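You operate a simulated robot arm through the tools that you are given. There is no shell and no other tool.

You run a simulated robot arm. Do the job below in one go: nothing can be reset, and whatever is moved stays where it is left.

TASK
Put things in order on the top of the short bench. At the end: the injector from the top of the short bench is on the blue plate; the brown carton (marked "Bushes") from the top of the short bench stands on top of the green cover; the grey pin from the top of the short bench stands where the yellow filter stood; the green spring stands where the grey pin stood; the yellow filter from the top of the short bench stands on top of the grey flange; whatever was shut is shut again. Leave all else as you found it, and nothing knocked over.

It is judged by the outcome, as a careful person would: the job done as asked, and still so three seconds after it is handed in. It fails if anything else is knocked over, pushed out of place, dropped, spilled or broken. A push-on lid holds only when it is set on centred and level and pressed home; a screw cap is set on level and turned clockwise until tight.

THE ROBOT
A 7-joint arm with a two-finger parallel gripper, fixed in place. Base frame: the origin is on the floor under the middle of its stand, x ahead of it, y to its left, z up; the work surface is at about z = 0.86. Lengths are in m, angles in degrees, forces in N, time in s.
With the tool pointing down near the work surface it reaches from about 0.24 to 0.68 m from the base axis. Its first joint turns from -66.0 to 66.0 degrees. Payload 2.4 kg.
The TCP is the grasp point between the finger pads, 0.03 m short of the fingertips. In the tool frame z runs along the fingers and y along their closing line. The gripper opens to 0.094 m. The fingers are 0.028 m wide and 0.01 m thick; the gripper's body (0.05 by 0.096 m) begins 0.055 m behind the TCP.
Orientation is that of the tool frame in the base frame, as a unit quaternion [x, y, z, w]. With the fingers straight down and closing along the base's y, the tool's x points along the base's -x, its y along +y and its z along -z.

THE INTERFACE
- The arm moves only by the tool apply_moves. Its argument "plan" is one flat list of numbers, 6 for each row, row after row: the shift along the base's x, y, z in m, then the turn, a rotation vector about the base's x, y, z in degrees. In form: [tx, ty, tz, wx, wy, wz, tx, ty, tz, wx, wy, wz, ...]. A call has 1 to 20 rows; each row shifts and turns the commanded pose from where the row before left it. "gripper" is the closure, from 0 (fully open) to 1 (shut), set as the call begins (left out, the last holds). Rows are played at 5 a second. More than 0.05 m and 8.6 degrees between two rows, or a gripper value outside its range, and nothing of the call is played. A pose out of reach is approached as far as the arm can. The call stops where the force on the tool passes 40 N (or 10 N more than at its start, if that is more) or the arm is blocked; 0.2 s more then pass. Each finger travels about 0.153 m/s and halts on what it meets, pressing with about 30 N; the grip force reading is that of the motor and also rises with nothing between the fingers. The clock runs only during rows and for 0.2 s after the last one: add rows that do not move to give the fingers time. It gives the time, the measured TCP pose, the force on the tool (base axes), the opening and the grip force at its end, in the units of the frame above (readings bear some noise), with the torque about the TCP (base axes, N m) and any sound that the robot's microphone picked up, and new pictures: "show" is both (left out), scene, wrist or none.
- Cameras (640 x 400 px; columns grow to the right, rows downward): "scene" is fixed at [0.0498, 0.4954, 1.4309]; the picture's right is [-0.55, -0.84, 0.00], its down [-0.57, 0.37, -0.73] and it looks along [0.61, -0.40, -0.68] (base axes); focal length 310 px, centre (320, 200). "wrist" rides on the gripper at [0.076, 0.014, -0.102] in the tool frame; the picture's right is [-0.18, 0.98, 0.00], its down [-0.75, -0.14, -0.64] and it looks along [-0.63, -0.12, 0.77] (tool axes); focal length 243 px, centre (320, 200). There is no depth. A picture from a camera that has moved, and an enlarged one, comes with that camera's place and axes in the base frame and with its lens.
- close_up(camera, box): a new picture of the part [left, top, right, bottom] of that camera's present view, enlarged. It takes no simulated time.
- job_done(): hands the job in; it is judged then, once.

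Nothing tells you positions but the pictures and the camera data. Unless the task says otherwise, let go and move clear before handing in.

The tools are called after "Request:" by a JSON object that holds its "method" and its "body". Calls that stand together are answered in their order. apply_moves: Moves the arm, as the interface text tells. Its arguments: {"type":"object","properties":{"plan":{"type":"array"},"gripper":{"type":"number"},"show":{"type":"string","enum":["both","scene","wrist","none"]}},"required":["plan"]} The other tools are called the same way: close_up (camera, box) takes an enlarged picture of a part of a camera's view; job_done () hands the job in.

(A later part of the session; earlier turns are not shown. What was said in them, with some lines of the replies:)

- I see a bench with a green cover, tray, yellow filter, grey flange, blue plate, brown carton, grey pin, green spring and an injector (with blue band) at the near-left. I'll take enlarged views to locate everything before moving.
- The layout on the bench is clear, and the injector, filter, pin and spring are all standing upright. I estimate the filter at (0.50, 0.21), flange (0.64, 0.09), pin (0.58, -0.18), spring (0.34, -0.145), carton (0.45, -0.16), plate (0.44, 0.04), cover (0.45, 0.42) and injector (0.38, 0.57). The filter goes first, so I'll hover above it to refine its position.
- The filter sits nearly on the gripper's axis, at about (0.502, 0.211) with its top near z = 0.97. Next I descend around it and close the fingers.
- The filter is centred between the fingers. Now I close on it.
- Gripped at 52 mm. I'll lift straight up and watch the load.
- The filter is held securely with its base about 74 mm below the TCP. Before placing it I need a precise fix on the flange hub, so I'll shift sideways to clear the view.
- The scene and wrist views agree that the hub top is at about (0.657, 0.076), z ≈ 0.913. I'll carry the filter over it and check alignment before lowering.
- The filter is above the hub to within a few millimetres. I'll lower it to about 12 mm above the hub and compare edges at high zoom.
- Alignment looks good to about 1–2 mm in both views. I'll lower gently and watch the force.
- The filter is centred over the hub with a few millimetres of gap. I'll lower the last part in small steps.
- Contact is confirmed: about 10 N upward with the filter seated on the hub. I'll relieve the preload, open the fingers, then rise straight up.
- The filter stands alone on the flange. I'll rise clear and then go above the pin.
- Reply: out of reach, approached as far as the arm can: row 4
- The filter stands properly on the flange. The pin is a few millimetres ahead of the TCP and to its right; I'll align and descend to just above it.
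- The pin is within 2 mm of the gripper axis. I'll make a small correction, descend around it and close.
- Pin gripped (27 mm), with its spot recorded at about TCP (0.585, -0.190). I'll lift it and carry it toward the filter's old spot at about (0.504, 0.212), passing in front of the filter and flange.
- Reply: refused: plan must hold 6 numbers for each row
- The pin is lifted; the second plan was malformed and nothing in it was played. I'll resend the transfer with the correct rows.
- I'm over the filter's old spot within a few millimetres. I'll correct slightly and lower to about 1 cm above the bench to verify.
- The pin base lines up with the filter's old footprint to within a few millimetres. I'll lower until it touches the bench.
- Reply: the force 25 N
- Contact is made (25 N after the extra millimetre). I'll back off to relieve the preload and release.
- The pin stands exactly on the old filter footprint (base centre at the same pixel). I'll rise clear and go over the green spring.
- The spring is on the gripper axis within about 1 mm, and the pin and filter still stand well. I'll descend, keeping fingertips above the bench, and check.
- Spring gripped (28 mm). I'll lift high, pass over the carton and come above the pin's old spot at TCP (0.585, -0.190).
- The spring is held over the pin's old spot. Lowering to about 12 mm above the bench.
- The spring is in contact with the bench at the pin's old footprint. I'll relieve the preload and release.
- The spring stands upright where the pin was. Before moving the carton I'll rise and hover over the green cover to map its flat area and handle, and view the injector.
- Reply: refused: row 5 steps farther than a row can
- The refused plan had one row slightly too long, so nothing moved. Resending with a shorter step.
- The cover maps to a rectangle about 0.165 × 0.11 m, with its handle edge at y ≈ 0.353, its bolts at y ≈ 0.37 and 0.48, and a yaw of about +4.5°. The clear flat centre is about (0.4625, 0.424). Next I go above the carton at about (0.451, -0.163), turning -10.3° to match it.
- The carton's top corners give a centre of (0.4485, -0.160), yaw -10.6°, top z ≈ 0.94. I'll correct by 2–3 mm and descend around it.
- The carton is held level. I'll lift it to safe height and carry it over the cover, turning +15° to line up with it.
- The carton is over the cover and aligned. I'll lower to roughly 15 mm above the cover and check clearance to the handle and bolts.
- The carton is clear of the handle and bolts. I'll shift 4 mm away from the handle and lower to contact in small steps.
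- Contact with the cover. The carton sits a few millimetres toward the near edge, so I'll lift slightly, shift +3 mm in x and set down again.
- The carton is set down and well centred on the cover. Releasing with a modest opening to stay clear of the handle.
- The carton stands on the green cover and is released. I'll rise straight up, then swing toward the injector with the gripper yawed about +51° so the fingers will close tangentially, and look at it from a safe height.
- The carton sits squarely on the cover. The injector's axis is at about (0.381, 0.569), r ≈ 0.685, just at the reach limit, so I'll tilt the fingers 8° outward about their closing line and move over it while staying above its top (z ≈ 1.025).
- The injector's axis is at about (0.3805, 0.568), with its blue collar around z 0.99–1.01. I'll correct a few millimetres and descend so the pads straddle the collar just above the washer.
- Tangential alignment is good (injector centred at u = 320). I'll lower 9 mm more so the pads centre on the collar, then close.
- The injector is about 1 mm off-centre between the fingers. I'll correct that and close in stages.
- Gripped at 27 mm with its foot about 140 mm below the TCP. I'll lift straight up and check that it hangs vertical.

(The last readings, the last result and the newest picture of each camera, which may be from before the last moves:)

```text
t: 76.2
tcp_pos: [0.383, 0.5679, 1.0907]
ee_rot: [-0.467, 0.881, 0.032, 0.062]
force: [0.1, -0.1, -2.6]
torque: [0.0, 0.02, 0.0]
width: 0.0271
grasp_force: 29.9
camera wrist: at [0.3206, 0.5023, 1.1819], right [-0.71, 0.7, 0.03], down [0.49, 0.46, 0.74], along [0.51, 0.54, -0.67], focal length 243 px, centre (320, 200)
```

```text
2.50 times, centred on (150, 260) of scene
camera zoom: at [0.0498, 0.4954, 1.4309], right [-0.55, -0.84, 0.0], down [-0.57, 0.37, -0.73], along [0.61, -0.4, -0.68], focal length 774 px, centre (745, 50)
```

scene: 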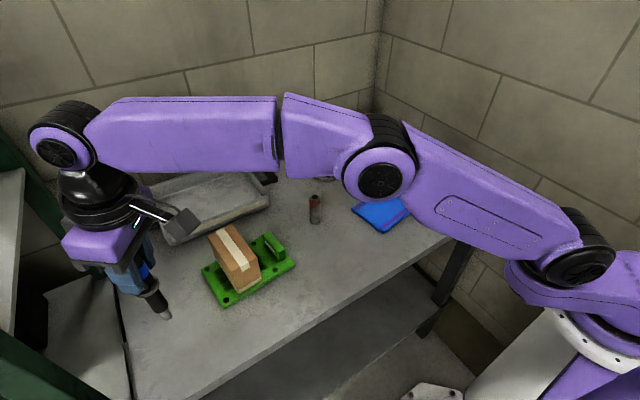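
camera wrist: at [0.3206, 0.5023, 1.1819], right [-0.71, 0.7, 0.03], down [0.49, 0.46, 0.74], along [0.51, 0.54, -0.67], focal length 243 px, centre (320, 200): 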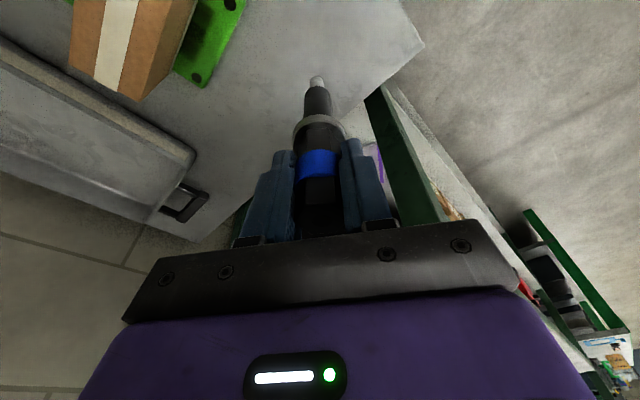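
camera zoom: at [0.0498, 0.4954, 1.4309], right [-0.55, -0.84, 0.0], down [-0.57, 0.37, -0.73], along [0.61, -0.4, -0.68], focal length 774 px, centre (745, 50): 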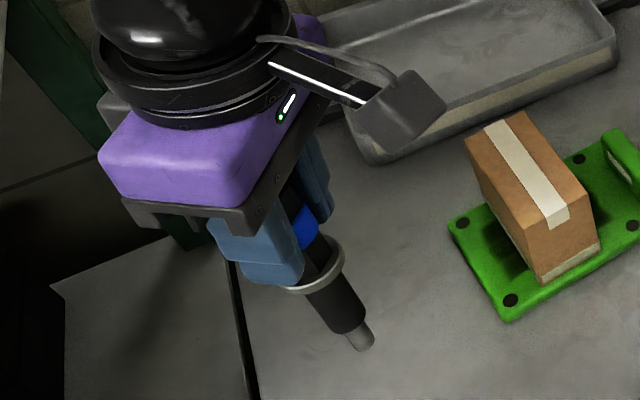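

It hangs vertical with no slip. I'll bring it inward, then swing around in front of the carton to over the blue plate, turning the wrist back by -51°.

Request:
{"method": "apply_moves", "body": {"plan": [-0.021, -0.032, 0.01, 0, 0, 0, -0.021, -0.032, 0.01, 0, 0, 0, -0.021, -0.032, 0.01, 0, 0, 0, -0.021, -0.032, 0.01, 0, 0, 0, 0.0137, -0.04, 0, 0, 0, -5.1, 0.0137, -0.04, 0, 0, 0, -5.1, 0.0137, -0.04, 0, 0, 0, -5.1, 0.0137, -0.04, 0, 0, 0, -5.1, 0.0137, -0.04, 0, 0, 0, -5.1, 0.0137, -0.04, 0, 0, 0, -5.1, 0.0137, -0.04, 0, 0, 0, -5.1, 0.0137, -0.04, 0, 0, 0, -5.1, 0.0137, -0.04, 0, 0, 0, -5.1, 0.0137, -0.04, 0, 0, 0, -5.1, 0, 0, 0, 0, 0, 0, 0, 0, 0, 0, 0, 0], "gripper": 1}}

Request:
{"method": "close_up", "body": {"camera": "wrist", "box": [200, 0, 440, 250]}}

Request:
{"method": "close_up", "body": {"camera": "scene", "box": [320, 80, 480, 240]}}

```text
t: 79.6
tcp_pos: [0.4347, 0.0403, 1.1301]
ee_rot: [-0.042, 0.997, 0.003, 0.07]
force: [0.6, 0.1, -3.6]
torque: [-0.01, 0.01, 0.04]
width: 0.0274
grasp_force: 29.5
camera wrist: at [0.3438, 0.048, 1.2213], right [0.1, 0.99, 0.03], down [0.67, -0.09, 0.74], along [0.74, -0.06, -0.67], focal length 243 px, centre (320, 200)
```

scene: 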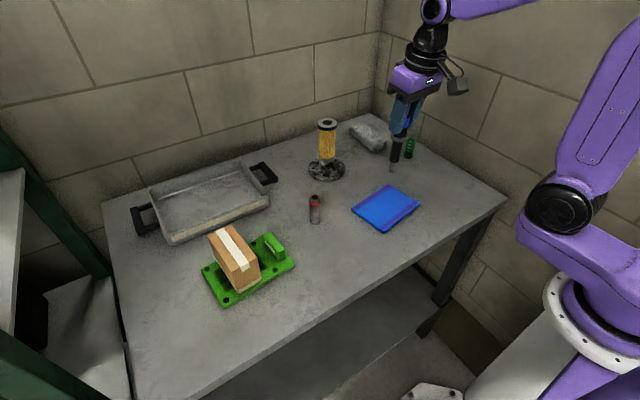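
wrist: 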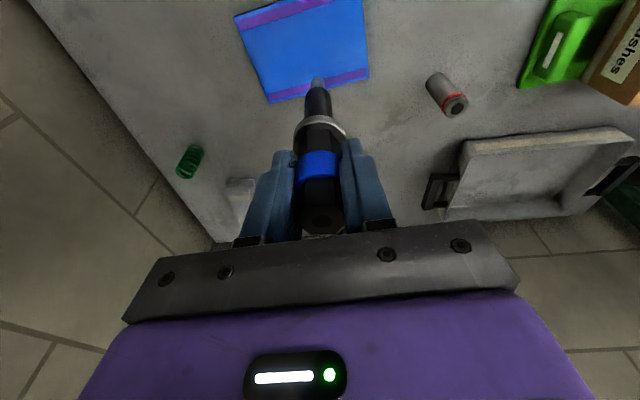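

```text
1.60 times, centred on (320, 125) of wrist
camera zoom: at [0.3438, 0.048, 1.2213], right [0.1, 0.99, 0.03], down [0.67, -0.09, 0.74], along [0.74, -0.06, -0.67], focal length 388 px, centre (320, 320)
```

zoom: 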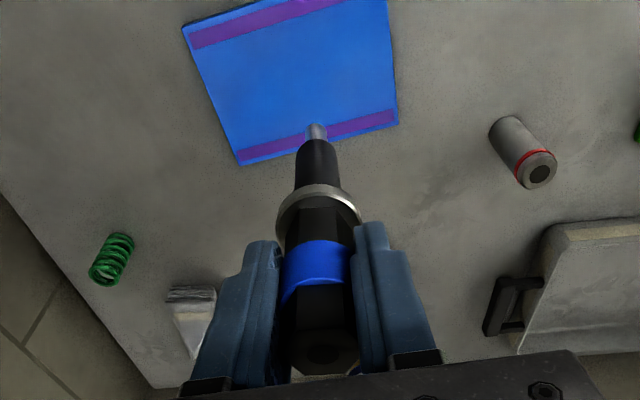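

```text
2.50 times, centred on (400, 160) of scene
camera zoom: at [0.0499, 0.4954, 1.4309], right [-0.55, -0.84, 0.0], down [-0.57, 0.37, -0.73], along [0.61, -0.4, -0.68], focal length 774 px, centre (120, 300)
```

zoom: 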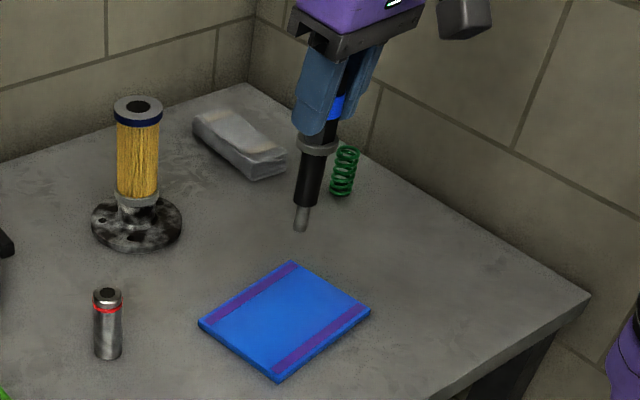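

The plate centre in the wrist frame is about (0.443, 0.031). I'll centre on it and lower to about 25 mm above the plate, then check verticality.

Request:
{"method": "apply_moves", "body": {"plan": [0.008, -0.009, -0.02, 0, 0, 0, 0, 0, -0.03, 0, 0, 0, 0, 0, -0.03, 0, 0, 0, 0, 0, -0.015, 0, 0, 0, 0, 0, 0, 0, 0, 0, 0, 0, 0, 0, 0, 0], "gripper": 1}}

Request:
{"method": "close_up", "body": {"camera": "wrist", "box": [200, 0, 440, 250]}}

Request:
{"method": "close_up", "body": {"camera": "scene", "box": [340, 130, 440, 240]}}

```text
t: 81.0
tcp_pos: [0.4433, 0.0339, 1.0334]
ee_rot: [-0.041, 0.997, 0.002, 0.069]
force: [-0.2, 0.0, -3.6]
torque: [0.03, 0.03, -0.01]
width: 0.027
grasp_force: 30.3
camera wrist: at [0.3526, 0.0402, 1.1241], right [0.1, 0.99, 0.03], down [0.67, -0.09, 0.74], along [0.74, -0.06, -0.67], focal length 243 px, centre (320, 200)
```

scene: 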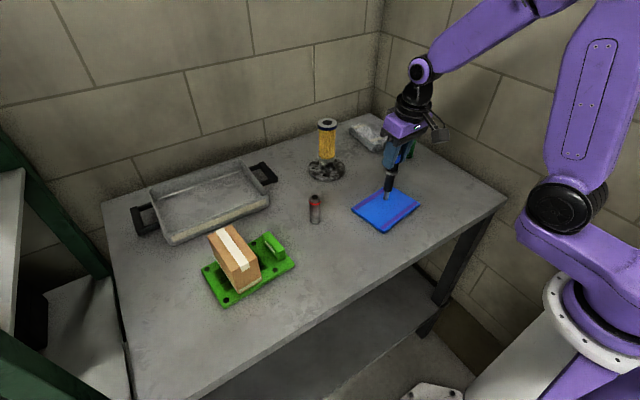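
wrist: 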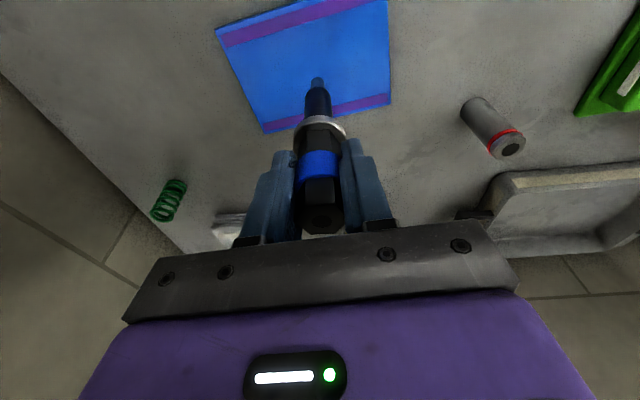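

```text
1.60 times, centred on (320, 125) of wrist
camera zoom: at [0.3526, 0.0402, 1.1241], right [0.1, 0.99, 0.03], down [0.67, -0.09, 0.74], along [0.74, -0.06, -0.67], focal length 388 px, centre (320, 320)
```

zoom: 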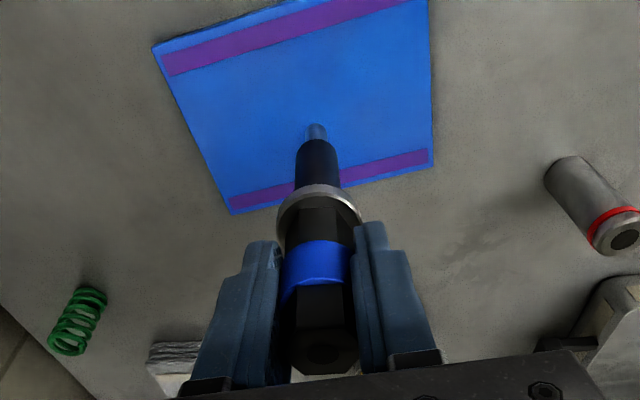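

```text
3.64 times, centred on (390, 185) of scene
camera zoom: at [0.0499, 0.4954, 1.4309], right [-0.55, -0.84, 0.0], down [-0.57, 0.37, -0.73], along [0.61, -0.4, -0.68], focal length 1126 px, centre (66, 254)
```

zoom: 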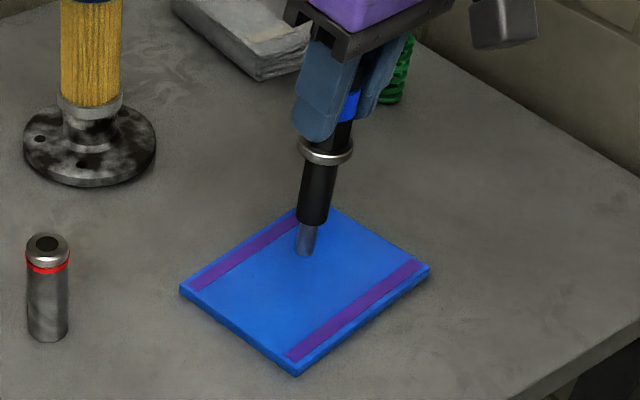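

The injector is vertical and heading for the plate's centre. I'll lower gently, then go in 1 mm steps until contact.

Request:
{"method": "apply_moves", "body": {"plan": [0, 0, -0.007, 0, 0, 0, 0, 0, -0.007, 0, 0, 0, 0, 0, -0.004, 0, 0, 0, 0, 0, 0, 0, 0, 0], "gripper": 1, "show": "none"}}

Request:
{"method": "apply_moves", "body": {"plan": [0, 0, -0.001, 0, 0, 0, 0, 0, -0.001, 0, 0, 0, 0, 0, 0, 0, 0, 0], "gripper": 1, "show": "none"}}

Request:
{"method": "close_up", "body": {"camera": "scene", "box": [340, 130, 440, 240]}}

```text
t: 82.0
tcp_pos: [0.4437, 0.033, 1.0166]
ee_rot: [-0.041, 0.997, 0.004, 0.07]
force: [0.1, -0.6, -2.5]
torque: [0.02, 0.02, 0.03]
width: 0.0271
grasp_force: 30.0
```

```text
t: 82.8
tcp_pos: [0.4438, 0.0325, 1.0167]
ee_rot: [-0.042, 0.997, 0.003, 0.07]
force: [1.1, 0.3, -2.7]
torque: [0.03, 0.03, -0.04]
width: 0.027
grasp_force: 30.6
```

```text
3.64 times, centred on (390, 185) of scene
camera zoom: at [0.0499, 0.4954, 1.4309], right [-0.55, -0.84, 0.0], down [-0.57, 0.37, -0.73], along [0.61, -0.4, -0.68], focal length 1126 px, centre (66, 254)
```

zoom: 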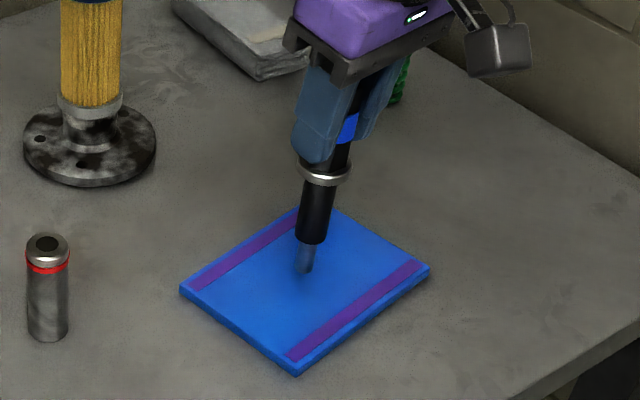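

Request:
{"method": "apply_moves", "body": {"plan": [0, 0, -0.001, 0, 0, 0, 0, 0, -0.001, 0, 0, 0, 0, 0, 0, 0, 0, 0], "gripper": 1, "show": "none"}}

Request:
{"method": "apply_moves", "body": {"plan": [0, 0, -0.001, 0, 0, 0, 0, 0, 0, 0, 0, 0], "gripper": 1, "show": "none"}}

Request:
{"method": "apply_moves", "body": {"plan": [0, 0, -0.001, 0, 0, 0, 0, 0, 0, 0, 0, 0], "gripper": 1, "show": "none"}}

Request:
{"method": "close_up", "body": {"camera": "scene", "box": [360, 160, 410, 220]}}

```text
t: 83.6
tcp_pos: [0.4439, 0.0318, 1.0143]
ee_rot: [-0.042, 0.997, 0.003, 0.069]
force: [-0.1, -0.1, -2.6]
torque: [-0.01, -0.03, -0.01]
width: 0.0268
grasp_force: 30.0
```

```text
t: 84.2
tcp_pos: [0.4436, 0.0315, 1.0126]
ee_rot: [-0.042, 0.997, 0.004, 0.07]
force: [-0.3, 0.6, -2.9]
torque: [-0.03, 0.0, 0.05]
width: 0.0271
grasp_force: 29.7
```

```text
t: 84.8
tcp_pos: [0.4431, 0.0316, 1.0127]
ee_rot: [-0.042, 0.997, 0.003, 0.07]
force: [1.0, 0.2, -3.2]
torque: [-0.04, 0.03, 0.03]
width: 0.0273
grasp_force: 30.2
```

```text
6.67 times, centred on (385, 190) of scene
camera zoom: at [0.0499, 0.4954, 1.4309], right [-0.55, -0.84, 0.0], down [-0.57, 0.37, -0.73], along [0.61, -0.4, -0.68], focal length 2065 px, centre (-113, 267)
```

zoom: 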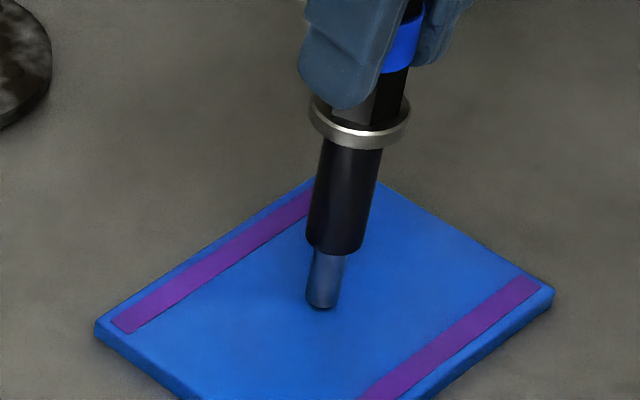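

Request:
{"method": "apply_moves", "body": {"plan": [0, 0, -0.001, 0, 0, 0, 0, 0, 0, 0, 0, 0], "gripper": 1, "show": "none"}}

Request:
{"method": "apply_moves", "body": {"plan": [0, 0, -0.001, 0, 0, 0, 0, 0, 0, 0, 0, 0], "gripper": 1, "show": "none"}}

Request:
{"method": "close_up", "body": {"camera": "scene", "box": [360, 160, 410, 220]}}

```text
t: 85.4
tcp_pos: [0.4448, 0.0313, 1.0107]
ee_rot: [-0.041, 0.997, 0.003, 0.07]
force: [0.1, 0.2, -3.2]
torque: [-0.02, 0.05, -0.04]
width: 0.0273
grasp_force: 29.7
```

```text
t: 86.0
tcp_pos: [0.4437, 0.0289, 1.0101]
ee_rot: [-0.042, 0.997, 0.003, 0.069]
force: [-0.3, 0.0, -2.7]
torque: [0.01, 0.0, 0.0]
width: 0.0272
grasp_force: 29.7
```

```text
6.67 times, centred on (385, 190) of scene
camera zoom: at [0.0499, 0.4954, 1.4309], right [-0.55, -0.84, 0.0], down [-0.57, 0.37, -0.73], along [0.61, -0.4, -0.68], focal length 2065 px, centre (-113, 267)
```

zoom: 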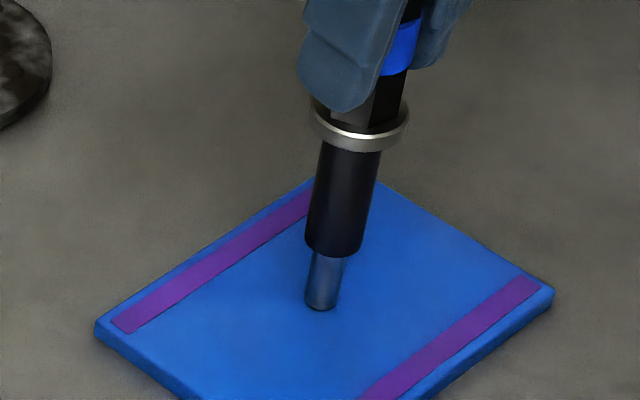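

Request:
{"method": "apply_moves", "body": {"plan": [0, 0, -0.001, 0, 0, 0, 0, 0, 0, 0, 0, 0], "gripper": 1, "show": "none"}}

Request:
{"method": "apply_moves", "body": {"plan": [0, 0, -0.001, 0, 0, 0, 0, 0, 0, 0, 0, 0], "gripper": 1, "show": "none"}}

Request:
{"method": "close_up", "body": {"camera": "scene", "box": [360, 160, 410, 220]}}

```text
t: 86.6
tcp_pos: [0.444, 0.03, 1.0098]
ee_rot: [-0.042, 0.997, 0.003, 0.071]
force: [-1.9, 1.3, 11.9]
torque: [0.15, 0.42, -0.03]
width: 0.0272
grasp_force: 29.8
```

```text
t: 87.2
tcp_pos: [0.4457, 0.0317, 1.0085]
ee_rot: [-0.043, 0.996, 0.003, 0.072]
force: [-1.7, 0.8, 25.1]
torque: [0.17, 0.23, 0.02]
width: 0.0271
grasp_force: 29.9
```

```text
6.67 times, centred on (385, 190) of scene
camera zoom: at [0.0494, 0.4954, 1.4309], right [-0.55, -0.84, 0.0], down [-0.57, 0.37, -0.73], along [0.61, -0.4, -0.68], focal length 2065 px, centre (-113, 267)
```

zoom: 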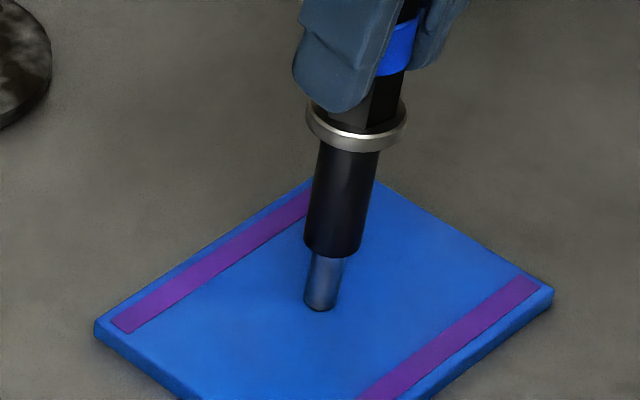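

Firm contact (25 N), and the injector's axis matches the vertical direction in the picture. I'll back off the preload before releasing.

Request:
{"method": "apply_moves", "body": {"plan": [0, 0, 0.001, 0, 0, 0, 0, 0, 0.0008, 0, 0, 0, 0, 0, 0, 0, 0, 0], "gripper": 1, "show": "none"}}

Request:
{"method": "close_up", "body": {"camera": "scene", "box": [360, 160, 410, 220]}}

Request:
{"method": "close_up", "body": {"camera": "wrist", "box": [220, 50, 420, 250]}}

```text
t: 88.0
tcp_pos: [0.4444, 0.0296, 1.0082]
ee_rot: [-0.042, 0.997, 0.003, 0.068]
force: [1.4, 1.4, 4.4]
torque: [0.17, -0.4, 0.04]
width: 0.027
grasp_force: 29.3
```

```text
6.67 times, centred on (385, 190) of scene
camera zoom: at [0.0498, 0.4954, 1.4309], right [-0.55, -0.84, 0.0], down [-0.57, 0.37, -0.73], along [0.61, -0.4, -0.68], focal length 2065 px, centre (-113, 267)
```

zoom: 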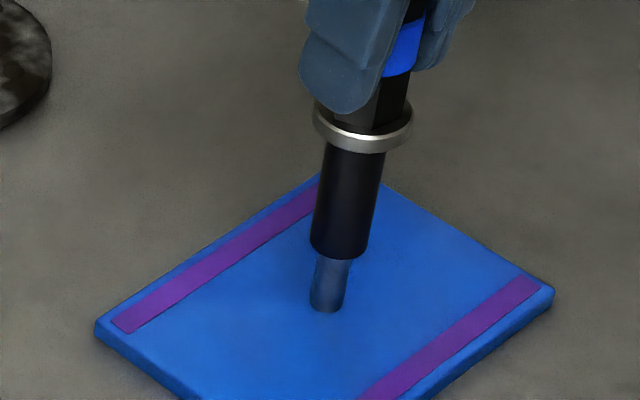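

```text
2.00 times, centred on (320, 150) of wrist
camera zoom: at [0.3531, 0.0366, 1.0996], right [0.1, 0.99, 0.03], down [0.67, -0.09, 0.74], along [0.74, -0.06, -0.67], focal length 485 px, centre (320, 300)
```

zoom: 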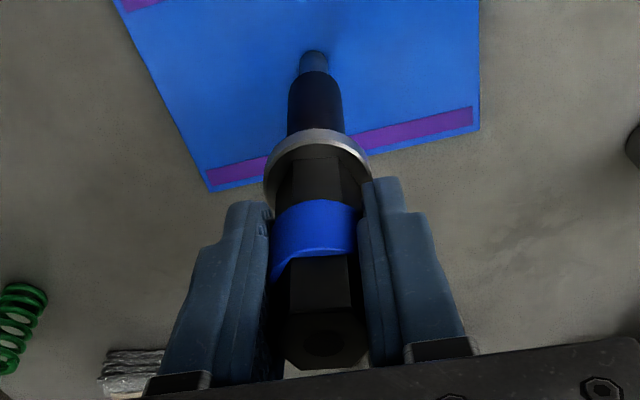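

The injector stands vertical on the plate with about 4 N of contact force. I'll open slightly and check that it stays standing.

Request:
{"method": "apply_moves", "body": {"plan": [0, 0, 0, 0, 0, 0, 0, 0, 0, 0, 0, 0], "gripper": 0.6}}

Request:
{"method": "close_up", "body": {"camera": "scene", "box": [360, 160, 410, 220]}}

Request:
{"method": "close_up", "body": {"camera": "wrist", "box": [220, 50, 420, 250]}}

```text
t: 88.6
tcp_pos: [0.4448, 0.0303, 1.0083]
ee_rot: [-0.042, 0.997, 0.003, 0.069]
force: [0.1, -0.4, 0.3]
torque: [0.0, 0.01, -0.02]
width: 0.0376
grasp_force: 0.0
camera wrist: at [0.3531, 0.0367, 1.0997], right [0.1, 0.99, 0.03], down [0.67, -0.09, 0.74], along [0.74, -0.06, -0.67], focal length 243 px, centre (320, 200)
```

scene: 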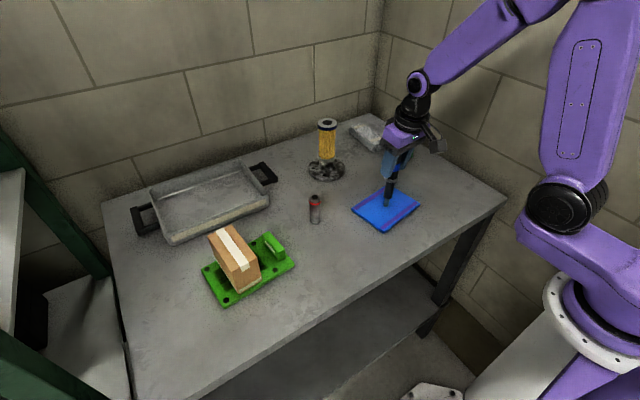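
wrist: 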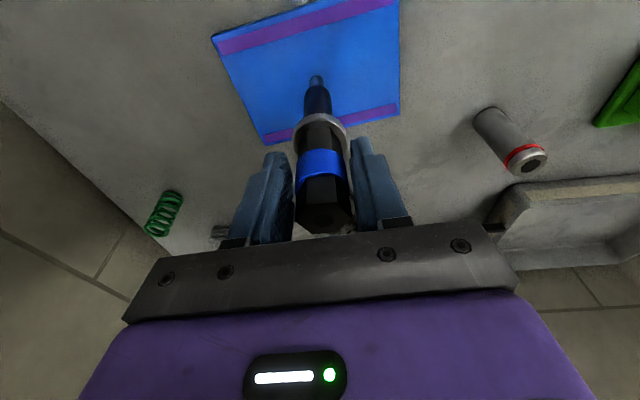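

```text
6.67 times, centred on (385, 190) of scene
camera zoom: at [0.0498, 0.4954, 1.4309], right [-0.55, -0.84, 0.0], down [-0.57, 0.37, -0.73], along [0.61, -0.4, -0.68], focal length 2065 px, centre (-113, 267)
```

zoom: 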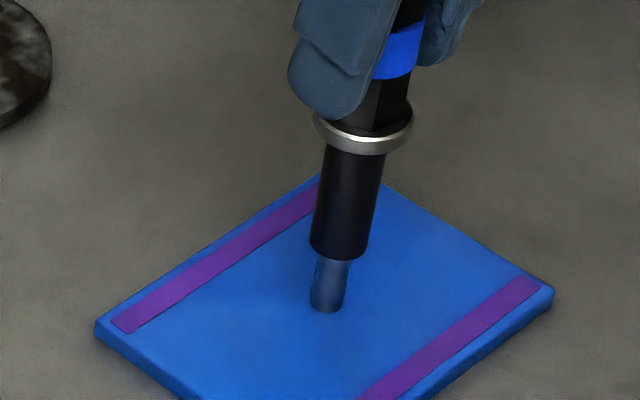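

```text
2.00 times, centred on (320, 150) of wrist
camera zoom: at [0.3531, 0.0367, 1.0997], right [0.1, 0.99, 0.03], down [0.67, -0.09, 0.74], along [0.74, -0.06, -0.67], focal length 485 px, centre (320, 300)
```

zoom: 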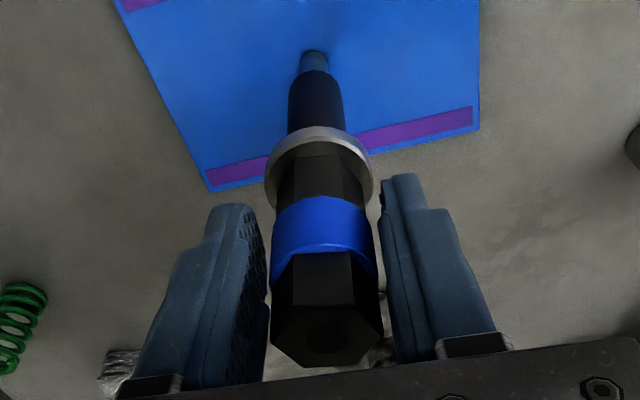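

Request:
{"method": "apply_moves", "body": {"plan": [0, 0, 0, 0, 0, 0, 0, 0, 0, 0, 0, 0], "gripper": 0.5, "show": "none"}}

Request:
{"method": "close_up", "body": {"camera": "wrist", "box": [220, 50, 420, 250]}}

Request:
{"method": "close_up", "body": {"camera": "scene", "box": [360, 150, 420, 220]}}

```text
t: 89.2
tcp_pos: [0.4444, 0.0298, 1.0091]
ee_rot: [-0.041, 0.997, 0.003, 0.07]
force: [0.3, 0.5, 0.2]
torque: [-0.01, 0.03, 0.02]
width: 0.047
grasp_force: 0.1
```

```text
2.00 times, centred on (320, 150) of wrist
camera zoom: at [0.3534, 0.0368, 1.0998], right [0.1, 0.99, 0.03], down [0.67, -0.09, 0.74], along [0.74, -0.06, -0.67], focal length 485 px, centre (320, 300)
```

zoom: 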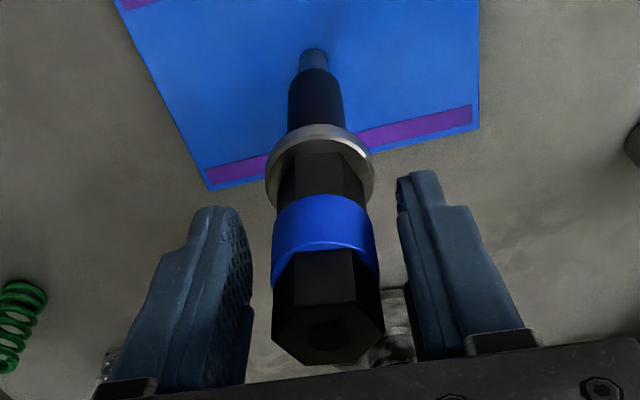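

```text
5.71 times, centred on (390, 185) of scene
camera zoom: at [0.0498, 0.4954, 1.4309], right [-0.55, -0.84, 0.0], down [-0.57, 0.37, -0.73], along [0.61, -0.4, -0.68], focal length 1770 px, centre (-80, 286)
```

zoom: 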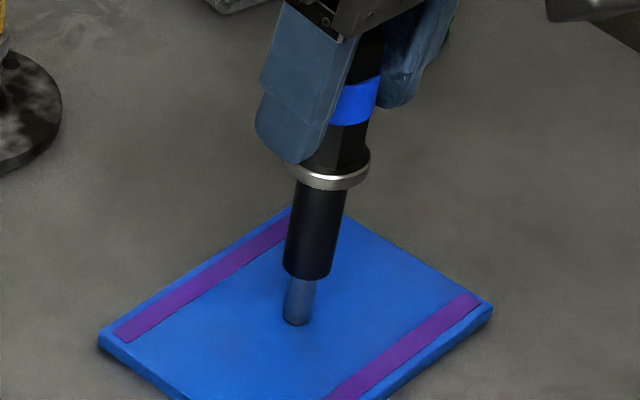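

The injector stands freely on the plate. I'll open fully and rise straight up, slowly at first.

Request:
{"method": "apply_moves", "body": {"plan": [0, 0, 0, 0, 0, 0, 0, 0, 0, 0, 0, 0, 0, 0, 0, 0, 0, 0], "gripper": 0, "show": "none"}}

Request:
{"method": "close_up", "body": {"camera": "wrist", "box": [220, 50, 420, 250]}}

Request:
{"method": "apply_moves", "body": {"plan": [0, 0, 0.01, 0, 0, 0, 0, 0, 0.025, 0, 0, 0, 0, 0, 0.03, 0, 0, 0, 0, 0, 0.03, 0, 0, 0, 0, 0, 0.03, 0, 0, 0, 0, 0, 0, 0, 0, 0], "gripper": 0}}

Request:
{"method": "close_up", "body": {"camera": "scene", "box": [340, 130, 440, 240]}}

```text
t: 90.0
tcp_pos: [0.4443, 0.0298, 1.0093]
ee_rot: [-0.042, 0.997, 0.003, 0.069]
force: [0.0, 0.5, -0.2]
torque: [0.01, -0.01, 0.01]
width: 0.0941
grasp_force: 0.1
```

```text
2.00 times, centred on (320, 150) of wrist
camera zoom: at [0.3534, 0.0368, 1.0998], right [0.1, 0.99, 0.03], down [0.67, -0.09, 0.74], along [0.74, -0.06, -0.67], focal length 485 px, centre (320, 300)
```

zoom: 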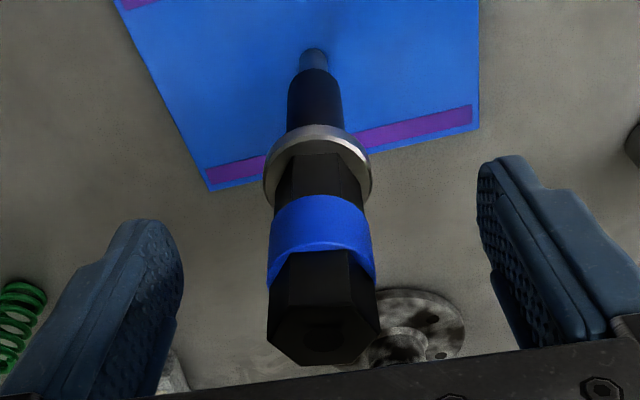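

```text
t: 91.4
tcp_pos: [0.4423, 0.0315, 1.1342]
ee_rot: [-0.041, 0.997, 0.003, 0.07]
force: [0.3, 0.5, -0.3]
torque: [0.0, 0.02, 0.03]
width: 0.094
grasp_force: 0.0
camera wrist: at [0.3516, 0.0384, 1.2248], right [0.1, 0.99, 0.03], down [0.67, -0.09, 0.74], along [0.74, -0.06, -0.67], focal length 243 px, centre (320, 200)
```

scene: 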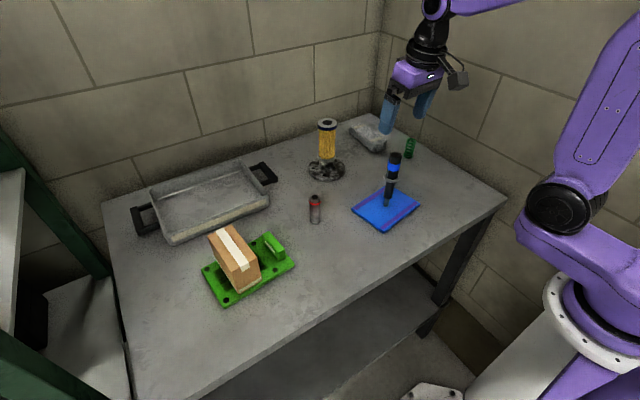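
wrist: 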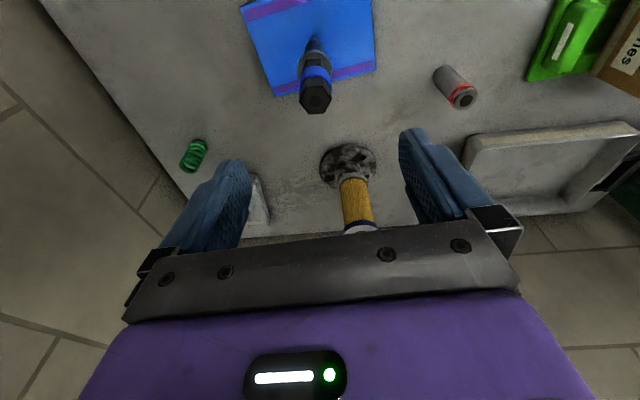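

```text
3.64 times, centred on (390, 185) of scene
camera zoom: at [0.0498, 0.4954, 1.4309], right [-0.55, -0.84, 0.0], down [-0.57, 0.37, -0.73], along [0.61, -0.4, -0.68], focal length 1126 px, centre (66, 254)
```

zoom: 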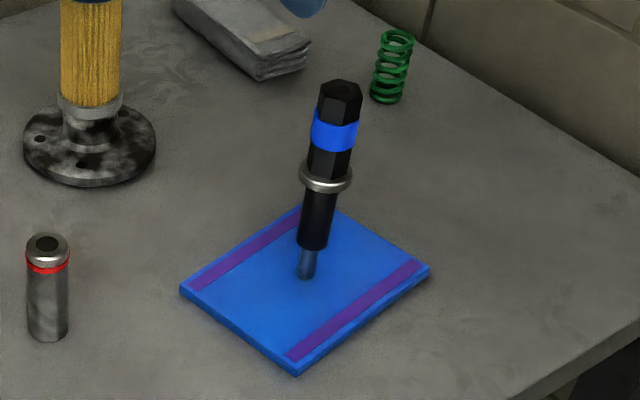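

The injector stands on the blue plate. I'll move the arm clear back toward its start and then inspect everything.

Request:
{"method": "apply_moves", "body": {"plan": [0, 0, 0.02, 0, 0, 0, -0.025, -0.018, 0.0, 0, 0, 0, -0.025, -0.018, 0, 0, 0, 0, -0.025, -0.018, 0, 0, 0, 0, -0.025, -0.018, 0, 0, 0, 0, -0.025, -0.02, 0, 0, 0, 0, 0, 0, 0, 0, 0, 0, 0, 0, 0, 0, 0, 0, 0, 0, 0, 0, 0, 0, 0, 0, 0, 0, 0, 0], "gripper": 0}}

Request:
{"method": "close_up", "body": {"camera": "scene", "box": [340, 130, 440, 240]}}

Request:
{"method": "close_up", "body": {"camera": "scene", "box": [280, 100, 440, 240]}}

Request:
{"method": "close_up", "body": {"camera": "scene", "box": [100, 140, 330, 320]}}

```text
t: 93.6
tcp_pos: [0.3175, -0.0597, 1.1525]
ee_rot: [-0.042, 0.997, 0.002, 0.069]
force: [0.2, 0.3, -1.0]
torque: [-0.04, 0.01, 0.02]
width: 0.0939
grasp_force: 0.1
camera wrist: at [0.2257, -0.0532, 1.2428], right [0.1, 0.99, 0.03], down [0.67, -0.09, 0.74], along [0.74, -0.06, -0.67], focal length 243 px, centre (320, 200)
```

scene: 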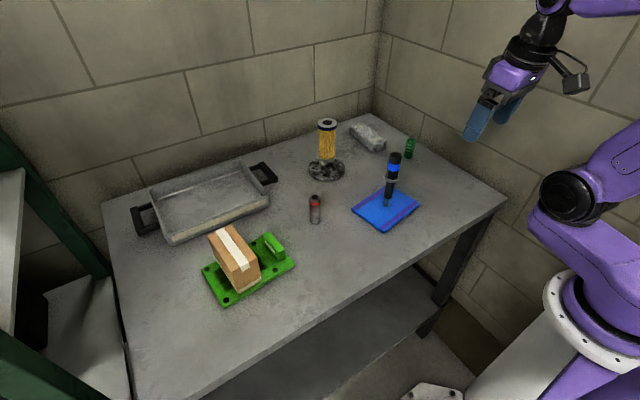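
wrist: 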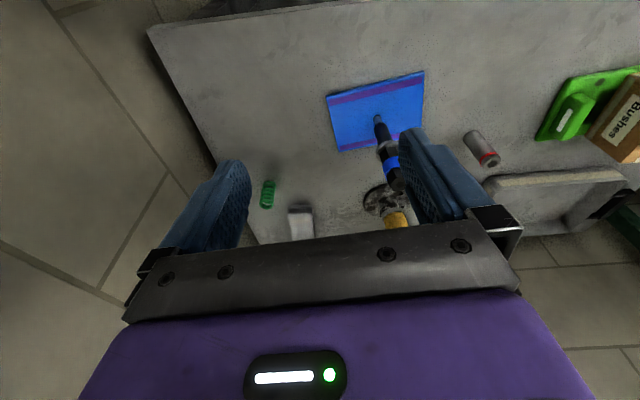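

```text
3.64 times, centred on (390, 185) of scene
camera zoom: at [0.0498, 0.4954, 1.4309], right [-0.55, -0.84, 0.0], down [-0.57, 0.37, -0.73], along [0.61, -0.4, -0.68], focal length 1126 px, centre (66, 254)
```

zoom: 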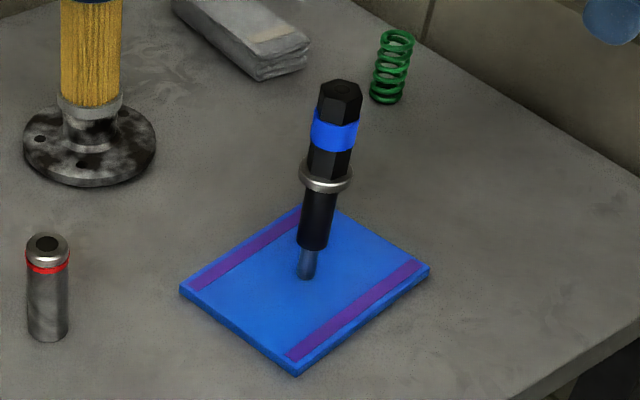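

```text
2.86 times, centred on (360, 170) of scene
camera zoom: at [0.0498, 0.4954, 1.4309], right [-0.55, -0.84, 0.0], down [-0.57, 0.37, -0.73], along [0.61, -0.4, -0.68], focal length 885 px, centre (206, 286)
```

zoom: 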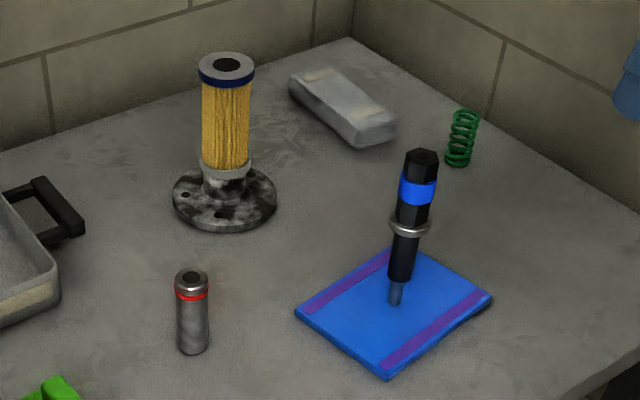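

```text
2.22 times, centred on (215, 230) of scene
camera zoom: at [0.0498, 0.4954, 1.4309], right [-0.55, -0.84, 0.0], down [-0.57, 0.37, -0.73], along [0.61, -0.4, -0.68], focal length 688 px, centre (553, 133)
```

zoom: 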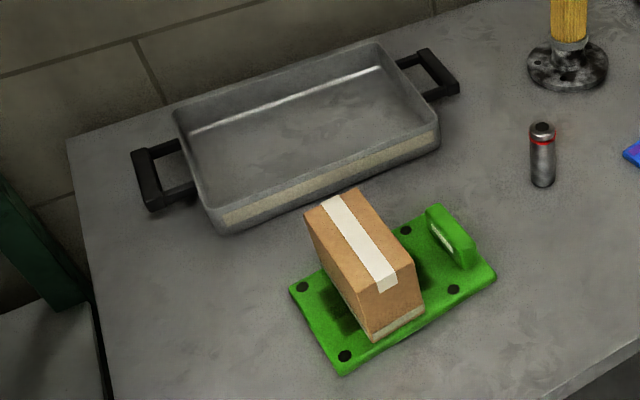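

Everything is where it should be, and the views at t = 91.4 and 93.6 show nothing moving:
- The injector stands on the blue plate.
- The carton stands on the green cover.
- The pin is on the filter's old spot.
- The spring is on the pin's old spot.
- The filter stands on the flange.

Nothing was opened, everything else is undisturbed and the arm is clear, so I'm handing the job in.

Request:
{"method": "job_done", "body": {}}

```text
The job is handed in.
```

The job is done and handed in. The last pictures before hand-in showed everything standing still and in place.

- **Injector:** it stands upright near the centre of the blue plate.
- **Brown carton:** it stands on the flat part of the green cover, clear of the handle and the bolts.
- **Grey pin:** it stands where the yellow filter stood.
- **Green spring:** it stands where the grey pin stood.
- **Yellow filter:** it stands centred on top of the grey flange.

I saw nothing on the bench that had to be opened, so there was nothing to shut again. The tray, the grey pack, the cover, the plate and the flange look undisturbed in the pictures. The gripper is open and the arm is clear of the bench, near its starting position.
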